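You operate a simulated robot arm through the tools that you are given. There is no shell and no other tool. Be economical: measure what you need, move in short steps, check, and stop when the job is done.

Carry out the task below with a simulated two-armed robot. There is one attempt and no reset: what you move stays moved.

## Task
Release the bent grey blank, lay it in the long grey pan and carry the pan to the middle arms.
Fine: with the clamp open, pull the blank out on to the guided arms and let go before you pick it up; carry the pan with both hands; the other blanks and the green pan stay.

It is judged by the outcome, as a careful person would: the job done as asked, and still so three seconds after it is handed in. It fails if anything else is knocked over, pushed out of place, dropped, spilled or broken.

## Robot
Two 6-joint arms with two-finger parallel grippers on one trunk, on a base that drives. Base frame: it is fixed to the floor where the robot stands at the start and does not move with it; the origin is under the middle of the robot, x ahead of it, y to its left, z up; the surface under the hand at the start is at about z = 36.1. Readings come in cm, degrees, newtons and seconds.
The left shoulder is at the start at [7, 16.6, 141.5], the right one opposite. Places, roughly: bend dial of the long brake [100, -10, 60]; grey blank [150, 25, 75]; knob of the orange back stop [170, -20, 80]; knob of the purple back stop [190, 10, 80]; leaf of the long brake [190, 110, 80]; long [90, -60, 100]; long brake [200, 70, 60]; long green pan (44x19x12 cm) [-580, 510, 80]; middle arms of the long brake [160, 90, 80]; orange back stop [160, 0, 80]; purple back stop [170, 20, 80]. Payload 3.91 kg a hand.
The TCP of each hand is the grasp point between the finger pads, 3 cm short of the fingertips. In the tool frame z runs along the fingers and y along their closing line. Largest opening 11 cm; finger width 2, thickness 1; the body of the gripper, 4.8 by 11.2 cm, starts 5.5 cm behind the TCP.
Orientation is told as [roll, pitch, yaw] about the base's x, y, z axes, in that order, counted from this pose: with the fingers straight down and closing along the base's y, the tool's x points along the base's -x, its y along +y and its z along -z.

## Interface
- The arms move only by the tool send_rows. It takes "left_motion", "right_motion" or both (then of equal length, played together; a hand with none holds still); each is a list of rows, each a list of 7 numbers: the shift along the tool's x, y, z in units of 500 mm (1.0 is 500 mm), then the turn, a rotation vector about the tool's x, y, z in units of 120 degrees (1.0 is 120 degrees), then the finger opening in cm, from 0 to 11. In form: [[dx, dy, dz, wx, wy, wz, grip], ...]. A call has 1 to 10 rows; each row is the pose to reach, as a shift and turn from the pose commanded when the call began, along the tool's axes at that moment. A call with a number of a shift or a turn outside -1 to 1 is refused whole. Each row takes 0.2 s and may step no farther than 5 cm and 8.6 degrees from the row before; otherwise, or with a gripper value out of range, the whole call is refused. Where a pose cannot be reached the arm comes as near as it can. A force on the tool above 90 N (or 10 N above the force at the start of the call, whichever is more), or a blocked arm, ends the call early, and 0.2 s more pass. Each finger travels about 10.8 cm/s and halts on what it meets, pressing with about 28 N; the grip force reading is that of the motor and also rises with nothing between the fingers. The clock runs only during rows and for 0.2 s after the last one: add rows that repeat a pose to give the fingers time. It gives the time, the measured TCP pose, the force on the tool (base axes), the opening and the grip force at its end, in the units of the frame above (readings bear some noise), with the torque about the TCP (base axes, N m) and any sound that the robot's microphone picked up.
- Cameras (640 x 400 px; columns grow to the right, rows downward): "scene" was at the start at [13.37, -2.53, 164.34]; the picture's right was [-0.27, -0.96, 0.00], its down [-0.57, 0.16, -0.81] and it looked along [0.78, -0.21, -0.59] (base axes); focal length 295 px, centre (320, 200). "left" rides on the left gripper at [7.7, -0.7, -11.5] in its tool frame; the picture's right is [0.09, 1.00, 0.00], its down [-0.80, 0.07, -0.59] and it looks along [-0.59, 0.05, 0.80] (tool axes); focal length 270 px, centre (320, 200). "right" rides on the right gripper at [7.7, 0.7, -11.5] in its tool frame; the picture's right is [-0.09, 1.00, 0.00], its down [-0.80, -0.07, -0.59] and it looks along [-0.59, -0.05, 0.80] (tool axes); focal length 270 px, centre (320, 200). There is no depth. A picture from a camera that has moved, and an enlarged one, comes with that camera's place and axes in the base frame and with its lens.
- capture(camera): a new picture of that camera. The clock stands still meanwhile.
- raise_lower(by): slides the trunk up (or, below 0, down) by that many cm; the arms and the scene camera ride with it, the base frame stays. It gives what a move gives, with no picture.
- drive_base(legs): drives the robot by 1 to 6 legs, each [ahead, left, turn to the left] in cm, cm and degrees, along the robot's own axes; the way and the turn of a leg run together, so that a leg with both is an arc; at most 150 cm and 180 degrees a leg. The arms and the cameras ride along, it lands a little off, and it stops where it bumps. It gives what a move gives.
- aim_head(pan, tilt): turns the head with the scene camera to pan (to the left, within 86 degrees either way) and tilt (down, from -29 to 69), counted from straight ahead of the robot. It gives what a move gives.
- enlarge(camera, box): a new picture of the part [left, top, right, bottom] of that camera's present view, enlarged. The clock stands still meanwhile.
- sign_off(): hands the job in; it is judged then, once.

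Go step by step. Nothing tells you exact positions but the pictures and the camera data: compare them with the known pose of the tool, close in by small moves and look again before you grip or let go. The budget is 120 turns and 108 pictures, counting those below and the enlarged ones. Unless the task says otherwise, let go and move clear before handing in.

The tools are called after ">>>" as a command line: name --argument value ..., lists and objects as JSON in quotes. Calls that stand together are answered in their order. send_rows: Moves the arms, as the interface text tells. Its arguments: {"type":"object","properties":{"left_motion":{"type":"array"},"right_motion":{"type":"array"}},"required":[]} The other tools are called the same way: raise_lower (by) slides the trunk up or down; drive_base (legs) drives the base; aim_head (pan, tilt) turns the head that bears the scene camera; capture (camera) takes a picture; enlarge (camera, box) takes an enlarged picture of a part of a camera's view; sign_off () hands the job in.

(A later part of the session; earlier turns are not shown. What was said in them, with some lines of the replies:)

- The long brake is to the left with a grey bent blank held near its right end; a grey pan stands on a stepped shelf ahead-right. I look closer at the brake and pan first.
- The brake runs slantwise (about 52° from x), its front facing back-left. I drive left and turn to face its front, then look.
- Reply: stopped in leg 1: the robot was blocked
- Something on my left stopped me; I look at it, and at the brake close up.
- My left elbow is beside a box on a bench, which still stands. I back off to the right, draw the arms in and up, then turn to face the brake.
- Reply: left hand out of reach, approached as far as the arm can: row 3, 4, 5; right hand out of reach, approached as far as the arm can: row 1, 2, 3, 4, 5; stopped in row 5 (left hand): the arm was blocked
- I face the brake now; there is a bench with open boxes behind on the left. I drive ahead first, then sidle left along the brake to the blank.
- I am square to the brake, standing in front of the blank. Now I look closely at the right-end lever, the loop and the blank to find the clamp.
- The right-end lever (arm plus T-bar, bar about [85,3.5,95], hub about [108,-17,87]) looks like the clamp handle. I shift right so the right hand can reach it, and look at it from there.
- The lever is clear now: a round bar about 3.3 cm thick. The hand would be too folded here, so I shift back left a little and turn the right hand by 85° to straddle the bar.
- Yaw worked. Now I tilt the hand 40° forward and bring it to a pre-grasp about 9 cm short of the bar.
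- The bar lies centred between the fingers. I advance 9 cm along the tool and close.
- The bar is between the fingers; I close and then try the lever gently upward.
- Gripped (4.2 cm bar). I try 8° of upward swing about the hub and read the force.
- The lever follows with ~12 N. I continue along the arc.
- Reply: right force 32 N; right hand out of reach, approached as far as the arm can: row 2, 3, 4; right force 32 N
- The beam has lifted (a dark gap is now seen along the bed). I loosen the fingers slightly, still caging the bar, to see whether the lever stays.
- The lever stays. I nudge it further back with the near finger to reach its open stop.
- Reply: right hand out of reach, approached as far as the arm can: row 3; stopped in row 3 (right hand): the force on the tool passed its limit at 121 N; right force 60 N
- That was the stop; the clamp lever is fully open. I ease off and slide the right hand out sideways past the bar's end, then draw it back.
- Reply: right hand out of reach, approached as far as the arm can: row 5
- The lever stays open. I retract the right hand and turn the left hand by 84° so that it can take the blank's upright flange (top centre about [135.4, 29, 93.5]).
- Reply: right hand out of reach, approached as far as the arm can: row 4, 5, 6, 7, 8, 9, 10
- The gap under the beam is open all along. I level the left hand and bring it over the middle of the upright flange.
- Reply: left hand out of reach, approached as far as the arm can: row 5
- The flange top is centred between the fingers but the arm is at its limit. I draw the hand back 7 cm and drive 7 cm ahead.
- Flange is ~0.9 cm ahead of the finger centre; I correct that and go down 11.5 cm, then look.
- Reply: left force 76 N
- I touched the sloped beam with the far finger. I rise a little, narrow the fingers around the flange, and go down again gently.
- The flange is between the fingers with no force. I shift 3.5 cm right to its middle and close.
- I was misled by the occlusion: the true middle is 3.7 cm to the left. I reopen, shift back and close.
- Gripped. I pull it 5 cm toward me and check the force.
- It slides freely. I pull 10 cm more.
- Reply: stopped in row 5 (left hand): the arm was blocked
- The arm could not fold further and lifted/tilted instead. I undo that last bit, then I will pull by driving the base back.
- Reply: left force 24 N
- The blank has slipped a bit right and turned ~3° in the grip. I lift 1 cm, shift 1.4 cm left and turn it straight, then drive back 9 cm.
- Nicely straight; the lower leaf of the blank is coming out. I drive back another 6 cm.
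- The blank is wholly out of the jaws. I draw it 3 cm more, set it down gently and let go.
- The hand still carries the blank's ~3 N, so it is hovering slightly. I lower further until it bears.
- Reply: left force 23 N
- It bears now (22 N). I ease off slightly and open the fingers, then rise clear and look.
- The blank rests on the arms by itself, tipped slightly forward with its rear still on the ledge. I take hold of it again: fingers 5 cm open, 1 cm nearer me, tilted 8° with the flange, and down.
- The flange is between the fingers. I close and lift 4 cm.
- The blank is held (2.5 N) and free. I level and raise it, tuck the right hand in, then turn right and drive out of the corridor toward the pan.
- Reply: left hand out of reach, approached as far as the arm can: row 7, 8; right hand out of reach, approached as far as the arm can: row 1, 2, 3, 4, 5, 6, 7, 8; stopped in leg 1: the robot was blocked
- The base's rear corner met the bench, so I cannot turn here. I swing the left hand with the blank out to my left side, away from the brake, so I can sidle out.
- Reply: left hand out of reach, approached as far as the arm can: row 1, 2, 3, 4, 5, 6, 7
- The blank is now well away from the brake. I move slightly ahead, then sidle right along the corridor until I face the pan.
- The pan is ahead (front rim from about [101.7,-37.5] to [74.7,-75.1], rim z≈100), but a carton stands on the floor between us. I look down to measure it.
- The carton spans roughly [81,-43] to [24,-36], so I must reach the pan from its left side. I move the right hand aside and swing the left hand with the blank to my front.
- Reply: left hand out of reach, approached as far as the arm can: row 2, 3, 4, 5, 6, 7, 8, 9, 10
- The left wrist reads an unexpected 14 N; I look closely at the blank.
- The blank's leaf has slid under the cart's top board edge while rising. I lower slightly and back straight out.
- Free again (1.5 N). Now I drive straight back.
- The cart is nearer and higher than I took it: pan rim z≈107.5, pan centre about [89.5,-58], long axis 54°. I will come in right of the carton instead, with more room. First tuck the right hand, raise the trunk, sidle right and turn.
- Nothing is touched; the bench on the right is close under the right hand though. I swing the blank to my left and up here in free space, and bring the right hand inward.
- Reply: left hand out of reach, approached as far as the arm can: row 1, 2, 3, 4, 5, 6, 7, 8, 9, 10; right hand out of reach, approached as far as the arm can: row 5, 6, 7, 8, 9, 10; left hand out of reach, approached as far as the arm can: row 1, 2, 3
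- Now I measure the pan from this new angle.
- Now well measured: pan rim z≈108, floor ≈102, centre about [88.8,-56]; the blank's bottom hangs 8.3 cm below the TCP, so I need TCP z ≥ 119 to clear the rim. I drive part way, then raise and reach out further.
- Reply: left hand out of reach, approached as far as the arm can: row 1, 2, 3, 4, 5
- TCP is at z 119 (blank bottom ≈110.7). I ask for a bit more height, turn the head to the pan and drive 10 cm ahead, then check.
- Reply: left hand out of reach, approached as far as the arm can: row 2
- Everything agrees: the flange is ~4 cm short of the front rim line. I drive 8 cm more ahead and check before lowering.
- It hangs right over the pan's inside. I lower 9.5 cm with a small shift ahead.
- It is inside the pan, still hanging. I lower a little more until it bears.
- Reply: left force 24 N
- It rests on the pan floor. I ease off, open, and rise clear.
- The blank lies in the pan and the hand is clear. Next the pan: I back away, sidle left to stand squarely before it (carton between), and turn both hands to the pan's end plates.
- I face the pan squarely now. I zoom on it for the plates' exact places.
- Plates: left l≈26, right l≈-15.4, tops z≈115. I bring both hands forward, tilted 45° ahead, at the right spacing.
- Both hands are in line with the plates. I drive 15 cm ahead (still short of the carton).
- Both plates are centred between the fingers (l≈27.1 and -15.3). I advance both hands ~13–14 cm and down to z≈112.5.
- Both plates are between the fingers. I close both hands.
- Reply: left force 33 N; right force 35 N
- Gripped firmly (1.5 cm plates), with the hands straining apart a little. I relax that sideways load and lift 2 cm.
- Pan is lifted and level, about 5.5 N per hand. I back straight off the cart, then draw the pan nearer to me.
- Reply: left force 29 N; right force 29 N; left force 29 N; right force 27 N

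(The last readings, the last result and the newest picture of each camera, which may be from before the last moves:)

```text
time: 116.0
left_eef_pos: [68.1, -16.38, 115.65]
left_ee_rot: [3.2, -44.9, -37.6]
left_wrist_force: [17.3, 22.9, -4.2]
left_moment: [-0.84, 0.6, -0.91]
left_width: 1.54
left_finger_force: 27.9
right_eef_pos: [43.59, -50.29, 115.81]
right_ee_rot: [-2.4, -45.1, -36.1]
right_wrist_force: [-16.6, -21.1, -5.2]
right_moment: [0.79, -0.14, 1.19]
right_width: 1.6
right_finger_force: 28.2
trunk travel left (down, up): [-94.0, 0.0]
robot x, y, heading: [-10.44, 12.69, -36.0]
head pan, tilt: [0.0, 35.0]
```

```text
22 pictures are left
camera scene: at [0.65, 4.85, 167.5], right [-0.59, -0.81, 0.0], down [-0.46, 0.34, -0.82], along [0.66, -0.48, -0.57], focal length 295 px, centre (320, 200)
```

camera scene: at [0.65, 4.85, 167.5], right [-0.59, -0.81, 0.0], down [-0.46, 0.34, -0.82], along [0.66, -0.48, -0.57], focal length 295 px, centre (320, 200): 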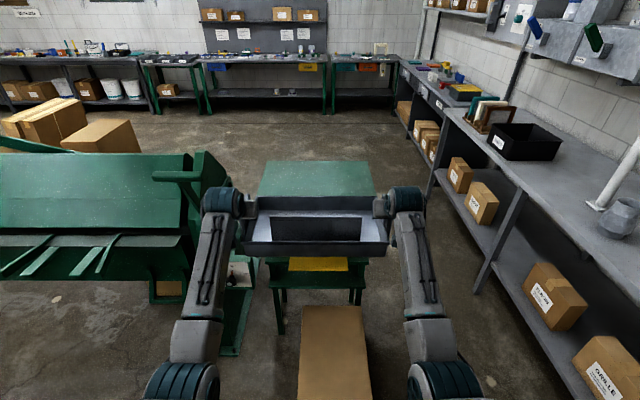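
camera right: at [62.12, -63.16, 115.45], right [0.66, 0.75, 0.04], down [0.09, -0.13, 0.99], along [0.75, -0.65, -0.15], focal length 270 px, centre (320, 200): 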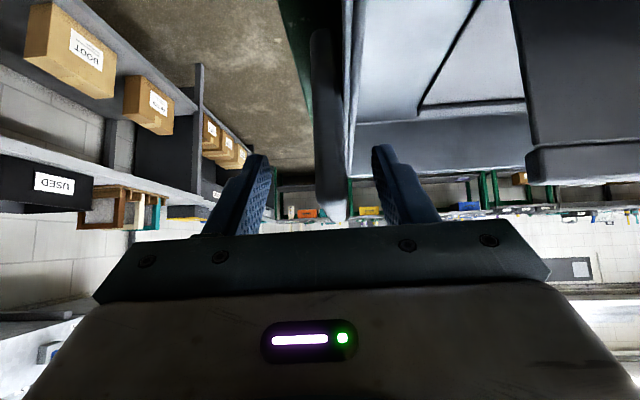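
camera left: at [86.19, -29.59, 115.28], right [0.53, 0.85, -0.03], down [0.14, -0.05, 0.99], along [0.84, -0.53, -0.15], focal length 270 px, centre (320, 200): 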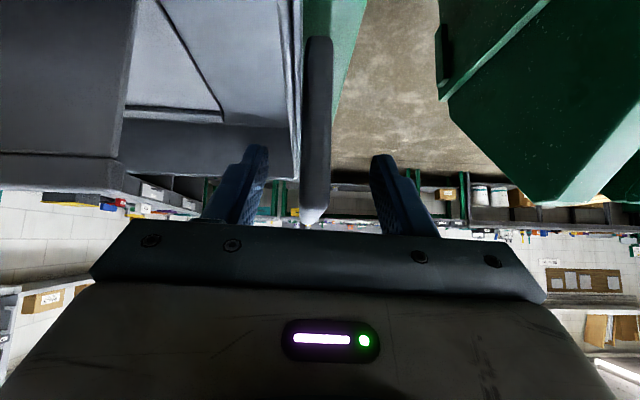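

Pan is held well. I relax the inward squeeze, draw it 5 cm nearer, then move right, a bit ahead, and turn left 75° to face along the corridor.

>>> send_rows --left_motion '[[0, 0.006, 0, 0, 0, 0, 0], [0.035, 0.01, -0.035, 0, 0, 0, 0], [0.07, 0.01, -0.07, 0, 0, 0, 0]]' --right_motion '[[0, -0.006, 0, 0, 0, 0, 0], [0.035, -0.01, -0.035, 0, 0, 0, 0], [0.07, -0.01, -0.07, 0, 0, 0, 0]]'

>>> drive_base --legs '[[0, -29, 0], [7, 0, 0], [0, 0, 75]]'

>>> capture --camera "scene"

```text
time: 116.8
left_eef_pos: [64.24, -13.21, 115.71]
left_ee_rot: [2.4, -45.1, -37.4]
left_wrist_force: [-3.9, -4.3, -3.3]
left_moment: [-0.83, 0.9, -0.96]
left_width: 1.51
left_finger_force: 28.6
right_eef_pos: [39.37, -47.32, 115.9]
right_ee_rot: [-1.7, -45.1, -36.3]
right_wrist_force: [1.8, 4.9, -5.7]
right_moment: [0.8, -0.44, 1.19]
right_width: 1.55
right_finger_force: 28.0
trunk travel left (down, up): [-94.0, 0.0]
robot x, y, heading: [-10.68, 13.6, -35.9]
head pan, tilt: [0.0, 35.0]
```

```text
time: 122.7
left_eef_pos: [24.05, 50.54, 115.54]
left_ee_rot: [2.4, -44.8, 36.9]
left_wrist_force: [20.1, -24.7, -4.5]
left_moment: [-1.1, -0.67, -0.92]
left_width: 1.47
left_finger_force: 27.7
right_eef_pos: [50.1, 17.42, 115.65]
right_ee_rot: [-1.6, -44.8, 38.0]
right_wrist_force: [-20.9, 25.3, -6.6]
right_moment: [0.75, 0.74, 1.22]
right_width: 1.53
right_finger_force: 27.8
trunk travel left (down, up): [-94.0, 0.0]
robot x, y, heading: [-22.13, -14.39, 38.4]
head pan, tilt: [0.0, 35.0]
```

```text
21 pictures are left
camera scene: at [-10.79, -5.85, 167.46], right [0.62, -0.78, 0.0], down [-0.45, -0.36, -0.82], along [0.64, 0.51, -0.58], focal length 295 px, centre (320, 200)
```

scene: 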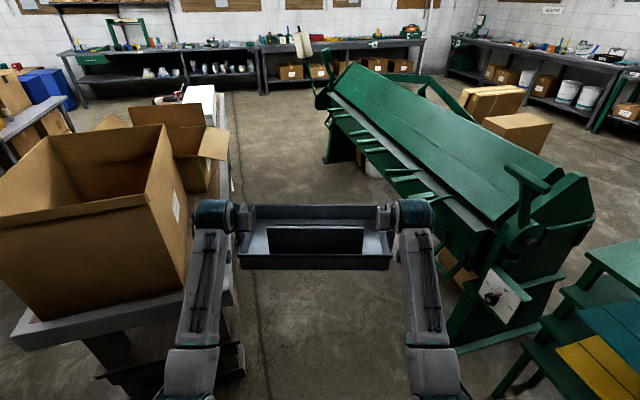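

The corridor lies ahead; the carton-bench box is left with room. I drive on in two legs, easing right.

>>> drive_base --legs '[[39, -12, 0], [45, 0, 0]]'

>>> capture --camera "scene"

```text
time: 127.5
left_eef_pos: [96.84, 93.32, 115.5]
left_ee_rot: [2.4, -44.9, 37.1]
left_wrist_force: [0.7, 0.4, -4.7]
left_moment: [-0.93, -0.68, -0.9]
left_width: 1.5
left_finger_force: 28.1
right_eef_pos: [123.03, 60.38, 115.89]
right_ee_rot: [-1.6, -44.8, 38.2]
right_wrist_force: [-0.4, 0.0, -6.1]
right_moment: [0.51, 0.72, 1.23]
right_width: 1.54
right_finger_force: 28.1
trunk travel left (down, up): [-94.0, 0.0]
robot x, y, heading: [51.6, 28.55, 38.7]
head pan, tilt: [0.0, 35.0]
```

```text
20 pictures are left
camera scene: at [62.17, 36.87, 167.49], right [0.62, -0.78, 0.0], down [-0.45, -0.36, -0.82], along [0.64, 0.51, -0.57], focal length 295 px, centre (320, 200)
```

scene: 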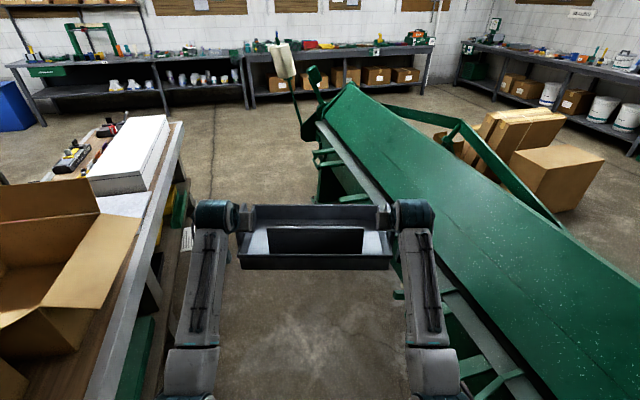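

The corridor is clear. I draw the pan 5 cm nearer and drive on along the corridor to stand abreast of the middle arms.

>>> send_rows --left_motion '[[0.025, 0, -0.025, 0, 0, 0, 0], [0.05, 0, -0.05, 0, 0, 0, 0], [0.07, 0, -0.07, 0, 0, 0, 0]]' --right_motion '[[0.025, 0, -0.025, 0, 0, 0, 0], [0.05, 0, -0.05, 0, 0, 0, 0], [0.07, 0, -0.07, 0, 0, 0, 0]]'

>>> drive_base --legs '[[93, 26, 0], [12, 12, 0]]'

>>> aim_head --pan -70 --tilt 40

>>> capture --camera "scene"

```text
time: 128.3
left_eef_pos: [93.06, 90.37, 115.5]
left_ee_rot: [2.5, -44.9, 37.1]
left_wrist_force: [-6.4, 9.4, -5.4]
left_moment: [-1.09, -0.37, -0.96]
left_width: 1.54
left_finger_force: 28.1
right_eef_pos: [119.27, 57.48, 115.58]
right_ee_rot: [-1.7, -44.9, 38.3]
right_wrist_force: [6.7, -9.8, -5.3]
right_moment: [0.73, 0.52, 1.25]
right_width: 1.56
right_finger_force: 27.7
trunk travel left (down, up): [-94.0, 0.0]
robot x, y, heading: [51.23, 28.61, 38.3]
head pan, tilt: [0.0, 35.0]
```

```text
time: 134.5
left_eef_pos: [151.53, 186.8, 115.63]
left_ee_rot: [2.6, -44.9, 37.4]
left_wrist_force: [-21.2, 27.2, -4.2]
left_moment: [-0.8, -0.37, -0.95]
left_width: 1.52
left_finger_force: 28.6
right_eef_pos: [177.99, 154.1, 115.74]
right_ee_rot: [-1.5, -44.9, 38.5]
right_wrist_force: [21.3, -27.8, -5.5]
right_moment: [0.46, 0.53, 1.21]
right_width: 1.53
right_finger_force: 27.6
trunk travel left (down, up): [-94.0, 0.0]
robot x, y, heading: [110.08, 124.7, 39.1]
head pan, tilt: [0.0, 35.0]
```

```text
time: 135.9
left_eef_pos: [151.58, 187.24, 115.51]
left_ee_rot: [2.4, -44.8, 37.4]
left_wrist_force: [-4.6, 5.3, -5.2]
left_moment: [-0.99, -0.57, -0.94]
left_width: 1.52
left_finger_force: 28.2
right_eef_pos: [178.06, 154.42, 115.59]
right_ee_rot: [-1.6, -44.8, 38.7]
right_wrist_force: [3.4, -5.6, -5.7]
right_moment: [0.59, 0.6, 1.17]
right_width: 1.54
right_finger_force: 28.4
trunk travel left (down, up): [-94.0, 0.0]
robot x, y, heading: [110.47, 124.79, 39.1]
head pan, tilt: [-70.0, 40.0]
```

```text
19 pictures are left
camera scene: at [121.68, 123.61, 166.72], right [-0.51, -0.86, 0.0], down [-0.55, 0.33, -0.77], along [0.66, -0.39, -0.64], focal length 295 px, centre (320, 200)
```

scene: 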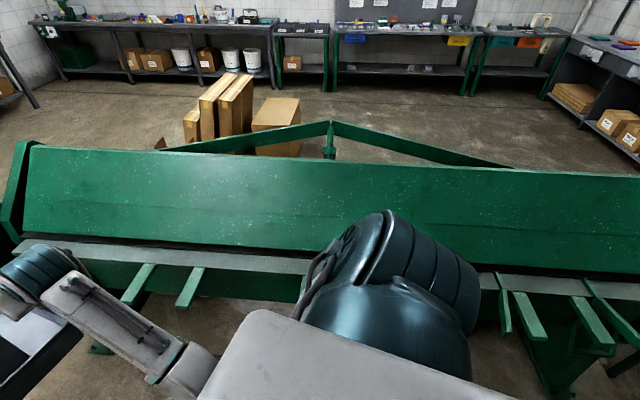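

I am abreast of the middle arms (l≈166). I turn right 75° so the pan swings over in front of them, above the beam's nose.

>>> drive_base --legs '[[0, -2, 0], [0, 0, -75]]'

>>> aim_head --pan 0 --tilt 50

>>> capture --camera "scene"

```text
time: 139.9
left_eef_pos: [182.16, 99.3, 115.43]
left_ee_rot: [2.4, -44.7, -38.0]
left_wrist_force: [5.9, 8.1, -4.7]
left_moment: [-0.79, 0.78, -0.89]
left_width: 1.5
left_finger_force: 28.1
right_eef_pos: [157.42, 65.31, 115.56]
right_ee_rot: [-1.7, -44.7, -36.6]
right_wrist_force: [-6.7, -7.6, -5.8]
right_moment: [0.77, -0.34, 1.15]
right_width: 1.54
right_finger_force: 27.8
trunk travel left (down, up): [-94.0, 0.0]
robot x, y, heading: [111.48, 123.44, -36.2]
head pan, tilt: [-70.0, 40.0]
```

```text
time: 141.3
left_eef_pos: [182.22, 99.08, 115.45]
left_ee_rot: [2.5, -44.9, -37.9]
left_wrist_force: [3.1, 4.2, -3.9]
left_moment: [-0.77, 0.78, -0.88]
left_width: 1.5
left_finger_force: 27.9
right_eef_pos: [157.3, 65.35, 115.59]
right_ee_rot: [-1.8, -44.7, -36.7]
right_wrist_force: [-3.5, -4.0, -6.1]
right_moment: [0.76, -0.41, 1.19]
right_width: 1.54
right_finger_force: 27.4
trunk travel left (down, up): [-94.0, 0.0]
robot x, y, heading: [111.73, 122.66, -36.3]
head pan, tilt: [0.0, 50.0]
```

```text
18 pictures are left
camera scene: at [122.0, 115.38, 165.29], right [-0.59, -0.8, 0.0], down [-0.62, 0.46, -0.64], along [0.52, -0.38, -0.77], focal length 295 px, centre (320, 200)
```

scene: 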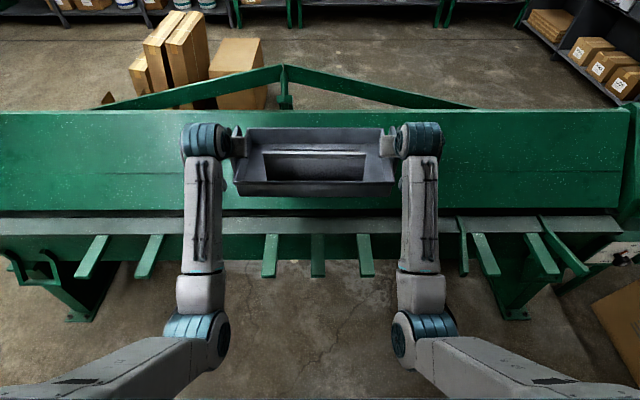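

The pan hangs squarely over; the three middle arms are right below-front of it (tips a≈72, bed edge a≈86.5). I look at how the arms meet the bed before lowering.

>>> enlarge --camera "scene" --box '[220, 120, 420, 290]'

```text
2.35 times, centred on (320, 205) of scene
camera zoom: at [122.0, 115.38, 165.29], right [-0.59, -0.8, 0.0], down [-0.62, 0.46, -0.64], along [0.52, -0.38, -0.77], focal length 695 px, centre (320, 188)
```

zoom: 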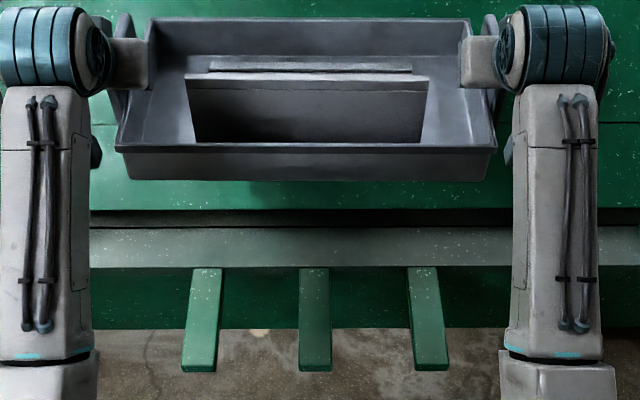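

I back up 11 cm so the pan comes above the arms.

>>> drive_base --legs '[[-11, 0, 0]]'

>>> send_rows --left_motion '[[0.05, 0, 0.05, 0, 0, 0, 0], [0.1, 0, 0.1, 0, 0, 0, 0], [0.15, 0, 0.15, 0, 0, 0, 0], [0.2, 0, 0.2, 0, 0, 0, 0]]' --right_motion '[[0.05, 0, 0.05, 0, 0, 0, 0], [0.1, 0, 0.1, 0, 0, 0, 0], [0.15, 0, 0.15, 0, 0, 0, 0], [0.2, 0, 0.2, 0, 0, 0, 0]]'

>>> enlarge --camera "scene" --box '[200, 120, 440, 320]'

```text
time: 142.5
left_eef_pos: [173.85, 105.42, 115.08]
left_ee_rot: [2.3, -44.5, -37.9]
left_wrist_force: [3.4, 2.7, -4.5]
left_moment: [-0.92, 0.69, -0.88]
left_width: 1.5
left_finger_force: 27.8
right_eef_pos: [148.78, 71.58, 115.29]
right_ee_rot: [-1.7, -44.5, -36.7]
right_wrist_force: [-2.9, -4.4, -6.2]
right_moment: [0.83, -0.19, 1.17]
right_width: 1.55
right_finger_force: 28.0
trunk travel left (down, up): [-94.0, 0.0]
robot x, y, heading: [102.87, 129.74, -36.5]
head pan, tilt: [0.0, 50.0]
```

```text
time: 143.5
left_eef_pos: [173.55, 105.83, 101.4]
left_ee_rot: [1.8, -44.8, -37.6]
left_wrist_force: [-22.9, -33.4, -5.0]
left_moment: [-0.84, 0.93, -1.0]
left_width: 1.46
left_finger_force: 28.1
right_eef_pos: [148.59, 72.0, 101.57]
right_ee_rot: [-1.0, -44.7, -37.1]
right_wrist_force: [23.7, 33.6, -5.6]
right_moment: [0.89, -0.53, 1.3]
right_width: 1.48
right_finger_force: 27.9
trunk travel left (down, up): [-94.0, 0.0]
robot x, y, heading: [102.55, 129.55, -36.3]
head pan, tilt: [0.0, 50.0]
```

```text
2.00 times, centred on (320, 220) of scene
camera zoom: at [113.23, 121.87, 165.3], right [-0.59, -0.81, 0.0], down [-0.62, 0.45, -0.64], along [0.52, -0.38, -0.77], focal length 591 px, centre (320, 160)
```

zoom: 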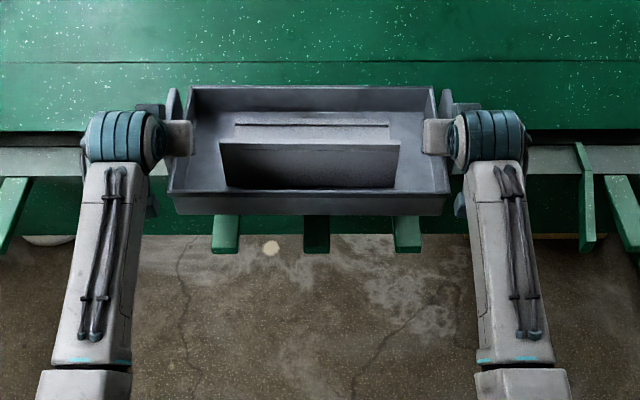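

The pan is over the arms; I ease the sideways strain, draw it 6.4 cm nearer and lower 7 cm.

>>> send_rows --left_motion '[[0.03, -0.008, 0.002, 0, 0, 0, 0], [0.07, -0.012, 0.003, 0, 0, 0, 0], [0.11, -0.012, 0.005, 0, 0, 0, 0], [0.15, -0.012, 0.007, 0, 0, 0, 0], [0.19, -0.012, 0.009, 0, 0, 0, 0]]' --right_motion '[[0.03, 0.008, 0.002, 0, 0, 0, 0], [0.07, 0.012, 0.003, 0, 0, 0, 0], [0.11, 0.012, 0.005, 0, 0, 0, 0], [0.15, 0.012, 0.007, 0, 0, 0, 0], [0.19, 0.012, 0.009, 0, 0, 0, 0]]'

>>> enlarge --camera "scene" --box '[200, 140, 440, 320]'

```text
time: 144.7
left_eef_pos: [168.19, 109.82, 94.36]
left_ee_rot: [2.7, -44.8, -38.0]
left_wrist_force: [8.3, 10.5, -4.9]
left_moment: [-1.07, 0.44, -0.89]
left_width: 1.51
left_finger_force: 27.8
right_eef_pos: [143.32, 75.75, 94.48]
right_ee_rot: [-2.0, -44.9, -36.6]
right_wrist_force: [-8.3, -11.6, -5.6]
right_moment: [1.02, 0.04, 1.16]
right_width: 1.54
right_finger_force: 28.2
trunk travel left (down, up): [-94.0, 0.0]
robot x, y, heading: [102.53, 129.83, -36.4]
head pan, tilt: [0.0, 50.0]
```

```text
2.22 times, centred on (320, 230) of scene
camera zoom: at [113.04, 121.99, 165.31], right [-0.59, -0.81, 0.0], down [-0.62, 0.45, -0.64], along [0.52, -0.38, -0.77], focal length 656 px, centre (320, 133)
```

zoom: 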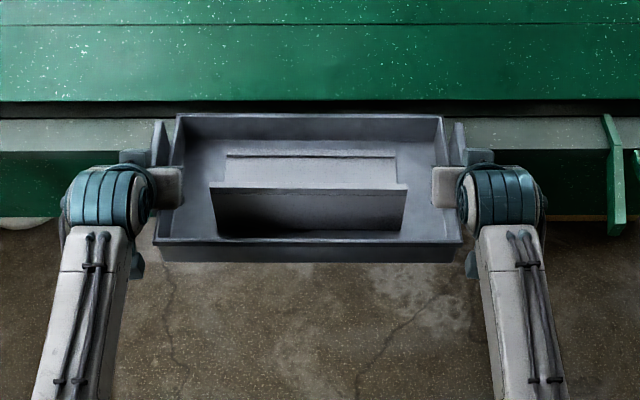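

The pan sits above the arms with about 2–3 cm to go. I lower slowly and watch the force.

>>> send_rows --left_motion '[[0.007, 0.003, 0.007, 0, 0, 0, 0], [0.014, 0.003, 0.014, 0, 0, 0, 0], [0.021, 0.003, 0.021, 0, 0, 0, 0], [0.028, 0.003, 0.028, 0, 0, 0, 0]]' --right_motion '[[0.007, -0.003, 0.007, 0, 0, 0, 0], [0.014, -0.003, 0.014, 0, 0, 0, 0], [0.021, -0.003, 0.021, 0, 0, 0, 0], [0.028, -0.003, 0.028, 0, 0, 0, 0]]'

```text
time: 145.7
left_eef_pos: [168.32, 109.74, 92.74]
left_ee_rot: [2.3, -45.2, -37.8]
left_wrist_force: [0.0, -3.9, 5.6]
left_moment: [-1.1, 0.41, -0.89]
left_width: 1.49
left_finger_force: 28.1
right_eef_pos: [143.34, 75.89, 92.99]
right_ee_rot: [-1.6, -45.1, -36.8]
right_wrist_force: [2.9, 0.2, 8.4]
right_moment: [0.64, -0.55, 1.19]
right_width: 1.54
right_finger_force: 28.0
trunk travel left (down, up): [-94.0, 0.0]
robot x, y, heading: [102.86, 129.76, -36.3]
head pan, tilt: [0.0, 50.0]
```

Contact at both hands. I press another half centimetre to see whether it is fully seated, and look.

>>> send_rows --left_motion '[[0.004, 0, 0.004, 0, 0, 0, 0], [0.008, 0, 0.008, 0, 0, 0, 0], [0.008, 0, 0.008, 0, 0, 0, 0]]' --right_motion '[[0.004, 0, 0.004, 0, 0, 0, 0], [0.008, 0, 0.008, 0, 0, 0, 0], [0.008, 0, 0.008, 0, 0, 0, 0]]'

>>> capture --camera "left"

>>> enlarge --camera "scene" --box '[200, 140, 440, 320]'

```text
time: 146.5
left_eef_pos: [168.17, 109.71, 92.25]
left_ee_rot: [2.4, -45.1, -37.7]
left_wrist_force: [0.3, -8.5, 19.8]
left_moment: [-1.17, 0.65, -0.77]
left_width: 1.54
left_finger_force: 28.1
right_eef_pos: [143.12, 76.09, 92.24]
right_ee_rot: [-1.6, -45.2, -36.9]
right_wrist_force: [9.4, 3.3, 20.1]
right_moment: [0.74, -0.81, 1.22]
right_width: 1.56
right_finger_force: 27.8
trunk travel left (down, up): [-94.0, 0.0]
robot x, y, heading: [103.0, 129.4, -36.3]
head pan, tilt: [0.0, 50.0]
```

```text
14 pictures are left
camera left: at [156.79, 117.33, 94.8], right [0.54, 0.84, -0.03], down [0.14, -0.05, 0.99], along [0.83, -0.54, -0.14], focal length 270 px, centre (320, 200)
```

left: 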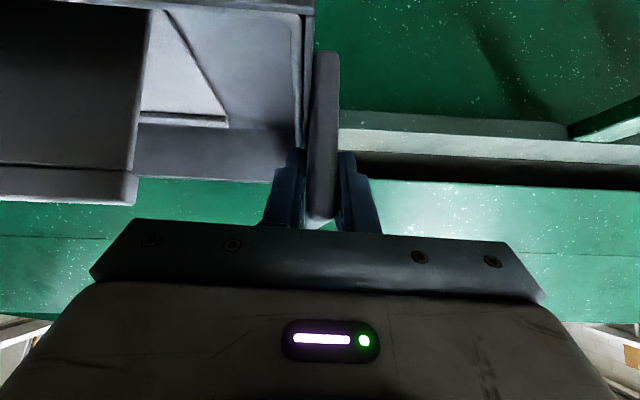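

```text
2.22 times, centred on (320, 230) of scene
camera zoom: at [112.62, 122.29, 165.37], right [-0.59, -0.81, 0.0], down [-0.62, 0.45, -0.65], along [0.52, -0.38, -0.76], focal length 656 px, centre (320, 133)
```

zoom: 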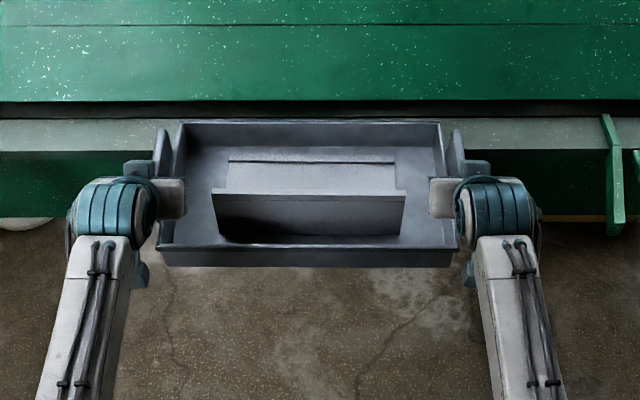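

It is seated at z≈80.7. I slide it 0.8 cm inward for a safer rest, easing the load.

>>> send_rows --left_motion '[[-0.009, 0, 0.001, 0, 0, 0, 0], [-0.017, 0, 0.005, 0, 0, 0, 0], [-0.019, 0, 0.003, 0, 0, 0, 0]]' --right_motion '[[-0.009, 0, 0.001, 0, 0, 0, 0], [-0.017, 0, 0.005, 0, 0, 0, 0], [-0.019, 0, 0.003, 0, 0, 0, 0]]'

```text
time: 147.3
left_eef_pos: [168.88, 109.27, 92.08]
left_ee_rot: [2.4, -44.6, -37.9]
left_wrist_force: [-10.8, -13.5, 0.0]
left_moment: [-1.08, 0.88, -0.84]
left_width: 1.52
left_finger_force: 27.9
right_eef_pos: [143.85, 75.43, 92.28]
right_ee_rot: [-1.5, -44.4, -36.9]
right_wrist_force: [9.4, 13.6, -6.3]
right_moment: [0.81, -0.78, 1.14]
right_width: 1.52
right_finger_force: 28.1
trunk travel left (down, up): [-94.0, 0.0]
robot x, y, heading: [102.65, 129.2, -36.2]
head pan, tilt: [0.0, 50.0]
```

Moved. I lower the last bit, relax the sideways load, and open both hands only slightly, keeping the plates caged.

>>> send_rows --left_motion '[[0.003, -0.004, 0.003, 0, 0, 0, 0], [0.005, -0.005, 0.005, 0, 0, 0, 0], [0.005, -0.005, 0.005, 0, 0, 0, 2], [0.005, -0.005, 0.005, 0, 0, 0, 2.6], [0.005, -0.005, 0.005, 0, 0, 0, 2.6]]' --right_motion '[[0.003, 0.004, 0.003, 0, 0, 0, 0], [0.005, 0.005, 0.005, 0, 0, 0, 0], [0.005, 0.005, 0.005, 0, 0, 0, 2], [0.005, 0.005, 0.005, 0, 0, 0, 2.6], [0.005, 0.005, 0.005, 0, 0, 0, 2.6]]'

>>> enlarge --camera "scene" --box '[200, 140, 440, 320]'

```text
time: 148.5
left_eef_pos: [168.75, 109.14, 92.03]
left_ee_rot: [2.5, -44.7, -38.0]
left_wrist_force: [-0.6, 0.3, -0.1]
left_moment: [0.04, 0.01, 0.0]
left_width: 2.61
left_finger_force: 0.1
right_eef_pos: [144.09, 75.35, 92.22]
right_ee_rot: [-1.7, -44.8, -36.7]
right_wrist_force: [0.1, 0.0, -0.4]
right_moment: [0.0, 0.03, 0.01]
right_width: 2.61
right_finger_force: 0.1
trunk travel left (down, up): [-94.0, 0.0]
robot x, y, heading: [102.63, 129.9, -36.4]
head pan, tilt: [0.0, 50.0]
```

```text
2.22 times, centred on (320, 230) of scene
camera zoom: at [113.02, 122.0, 165.31], right [-0.59, -0.81, 0.0], down [-0.62, 0.45, -0.64], along [0.52, -0.38, -0.77], focal length 656 px, centre (320, 133)
```

zoom: 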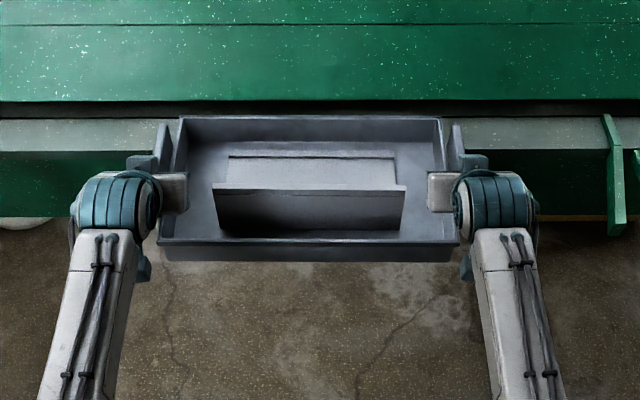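

The pan rests by itself, no force on the hands. I open wider and lift both hands straight up and clear.

>>> send_rows --left_motion '[[0, 0, 0, 0, 0, 0, 4], [0, 0, 0, 0, 0, 0, 5], [-0.03, 0, -0.03, 0, 0, 0, 5], [-0.07, 0, -0.07, 0, 0, 0, 5], [-0.11, 0, -0.11, 0, 0, 0, 5], [-0.14, 0, -0.14, 0, 0, 0, 5]]' --right_motion '[[0, 0, 0, 0, 0, 0, 4], [0, 0, 0, 0, 0, 0, 5], [-0.03, 0, -0.03, 0, 0, 0, 5], [-0.07, 0, -0.07, 0, 0, 0, 5], [-0.11, 0, -0.11, 0, 0, 0, 5], [-0.14, 0, -0.14, 0, 0, 0, 5]]'

>>> capture --camera "scene"

```text
time: 149.9
left_eef_pos: [168.59, 108.86, 101.95]
left_ee_rot: [2.5, -44.7, -37.9]
left_wrist_force: [-0.5, 0.3, 0.9]
left_moment: [0.0, 0.01, 0.01]
left_width: 4.98
left_finger_force: 0.1
right_eef_pos: [144.07, 75.56, 102.1]
right_ee_rot: [-1.7, -44.8, -36.7]
right_wrist_force: [0.1, -0.1, -0.3]
right_moment: [-0.04, 0.02, 0.0]
right_width: 5.01
right_finger_force: 0.0
trunk travel left (down, up): [-94.0, 0.0]
robot x, y, heading: [102.53, 129.68, -36.4]
head pan, tilt: [0.0, 50.0]
```

```text
11 pictures are left
camera scene: at [113.01, 122.0, 165.31], right [-0.59, -0.81, 0.0], down [-0.62, 0.45, -0.64], along [0.52, -0.38, -0.77], focal length 295 px, centre (320, 200)
```

scene: 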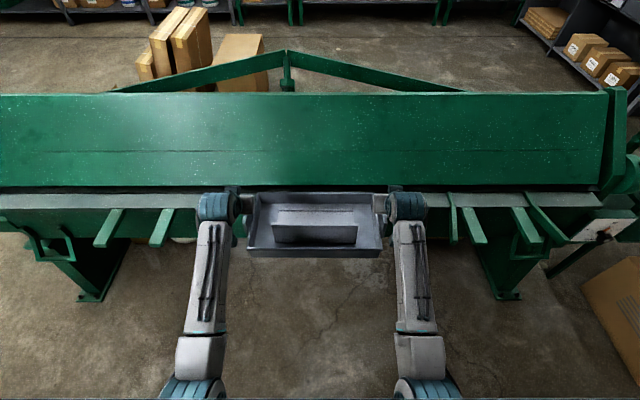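

The pan rests steady with the blank in it. I move the hands aside and take one last look.

>>> send_rows --left_motion '[[0, 0.08, 0, 0, 0, 0, 5], [0, 0.16, -0.01, 0, 0, 0, 5], [0, 0.24, -0.02, 0, 0, 0, 5], [0, 0.24, -0.02, 0, 0, 0, 5], [0, 0.24, -0.02, 0, 0, 0, 5], [0, 0.24, -0.02, 0, 0, 0, 5]]' --right_motion '[[0, -0.08, 0, 0, 0, 0, 5], [0, -0.16, -0.01, 0, 0, 0, 5], [0, -0.24, -0.02, 0, 0, 0, 5], [0, -0.24, -0.02, 0, 0, 0, 5], [0, -0.24, -0.02, 0, 0, 0, 5], [0, -0.24, -0.02, 0, 0, 0, 5]]'

>>> enlarge --camera "scene" --box '[200, 150, 440, 300]'

```text
time: 151.3
left_eef_pos: [174.98, 119.04, 102.99]
left_ee_rot: [2.5, -44.9, -37.9]
left_wrist_force: [0.1, 0.2, -0.6]
left_moment: [-0.03, -0.02, 0.0]
left_width: 5.0
left_finger_force: 0.1
right_eef_pos: [136.24, 66.68, 103.03]
right_ee_rot: [-1.7, -44.8, -36.6]
right_wrist_force: [0.3, 0.1, -0.3]
right_moment: [-0.02, 0.0, 0.03]
right_width: 5.03
right_finger_force: 0.1
trunk travel left (down, up): [-94.0, 0.0]
robot x, y, heading: [102.86, 129.83, -36.1]
head pan, tilt: [0.0, 50.0]
```

```text
2.67 times, centred on (320, 225) of scene
camera zoom: at [112.97, 122.02, 165.32], right [-0.59, -0.81, 0.0], down [-0.62, 0.45, -0.64], along [0.52, -0.38, -0.77], focal length 788 px, centre (320, 133)
```

zoom: 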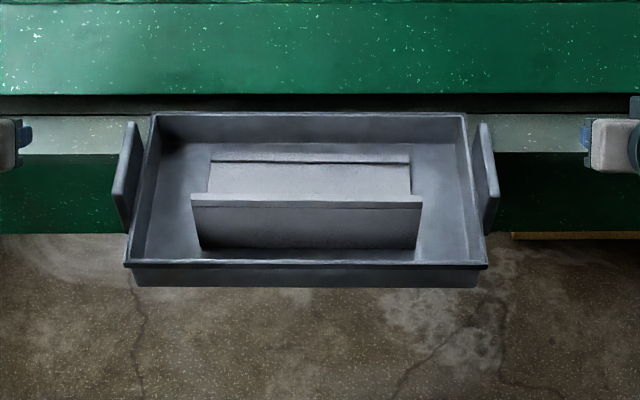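

The pan rests steady on the middle arms with the bent blank in it, and both hands are clear. I hand the job in.

>>> sign_off

```text
The job is handed in.
```

The bent grey blank is in the long grey pan, and the pan is resting on the middle arms with both hands clear; I have not seen the judge's result.

- **Method:** I opened the clamp, pulled the blank out on to the guided arms and let go before picking it up. I carried the pan with both hands.
- **Bumps:** The base was stopped twice, I think by the bench beside the brake. The blank briefly caught under the edge of the pan's cart. I saw nothing moved or damaged.
- **Left as is:** The clamp is still open. I did not touch the other blanks or the green pan.
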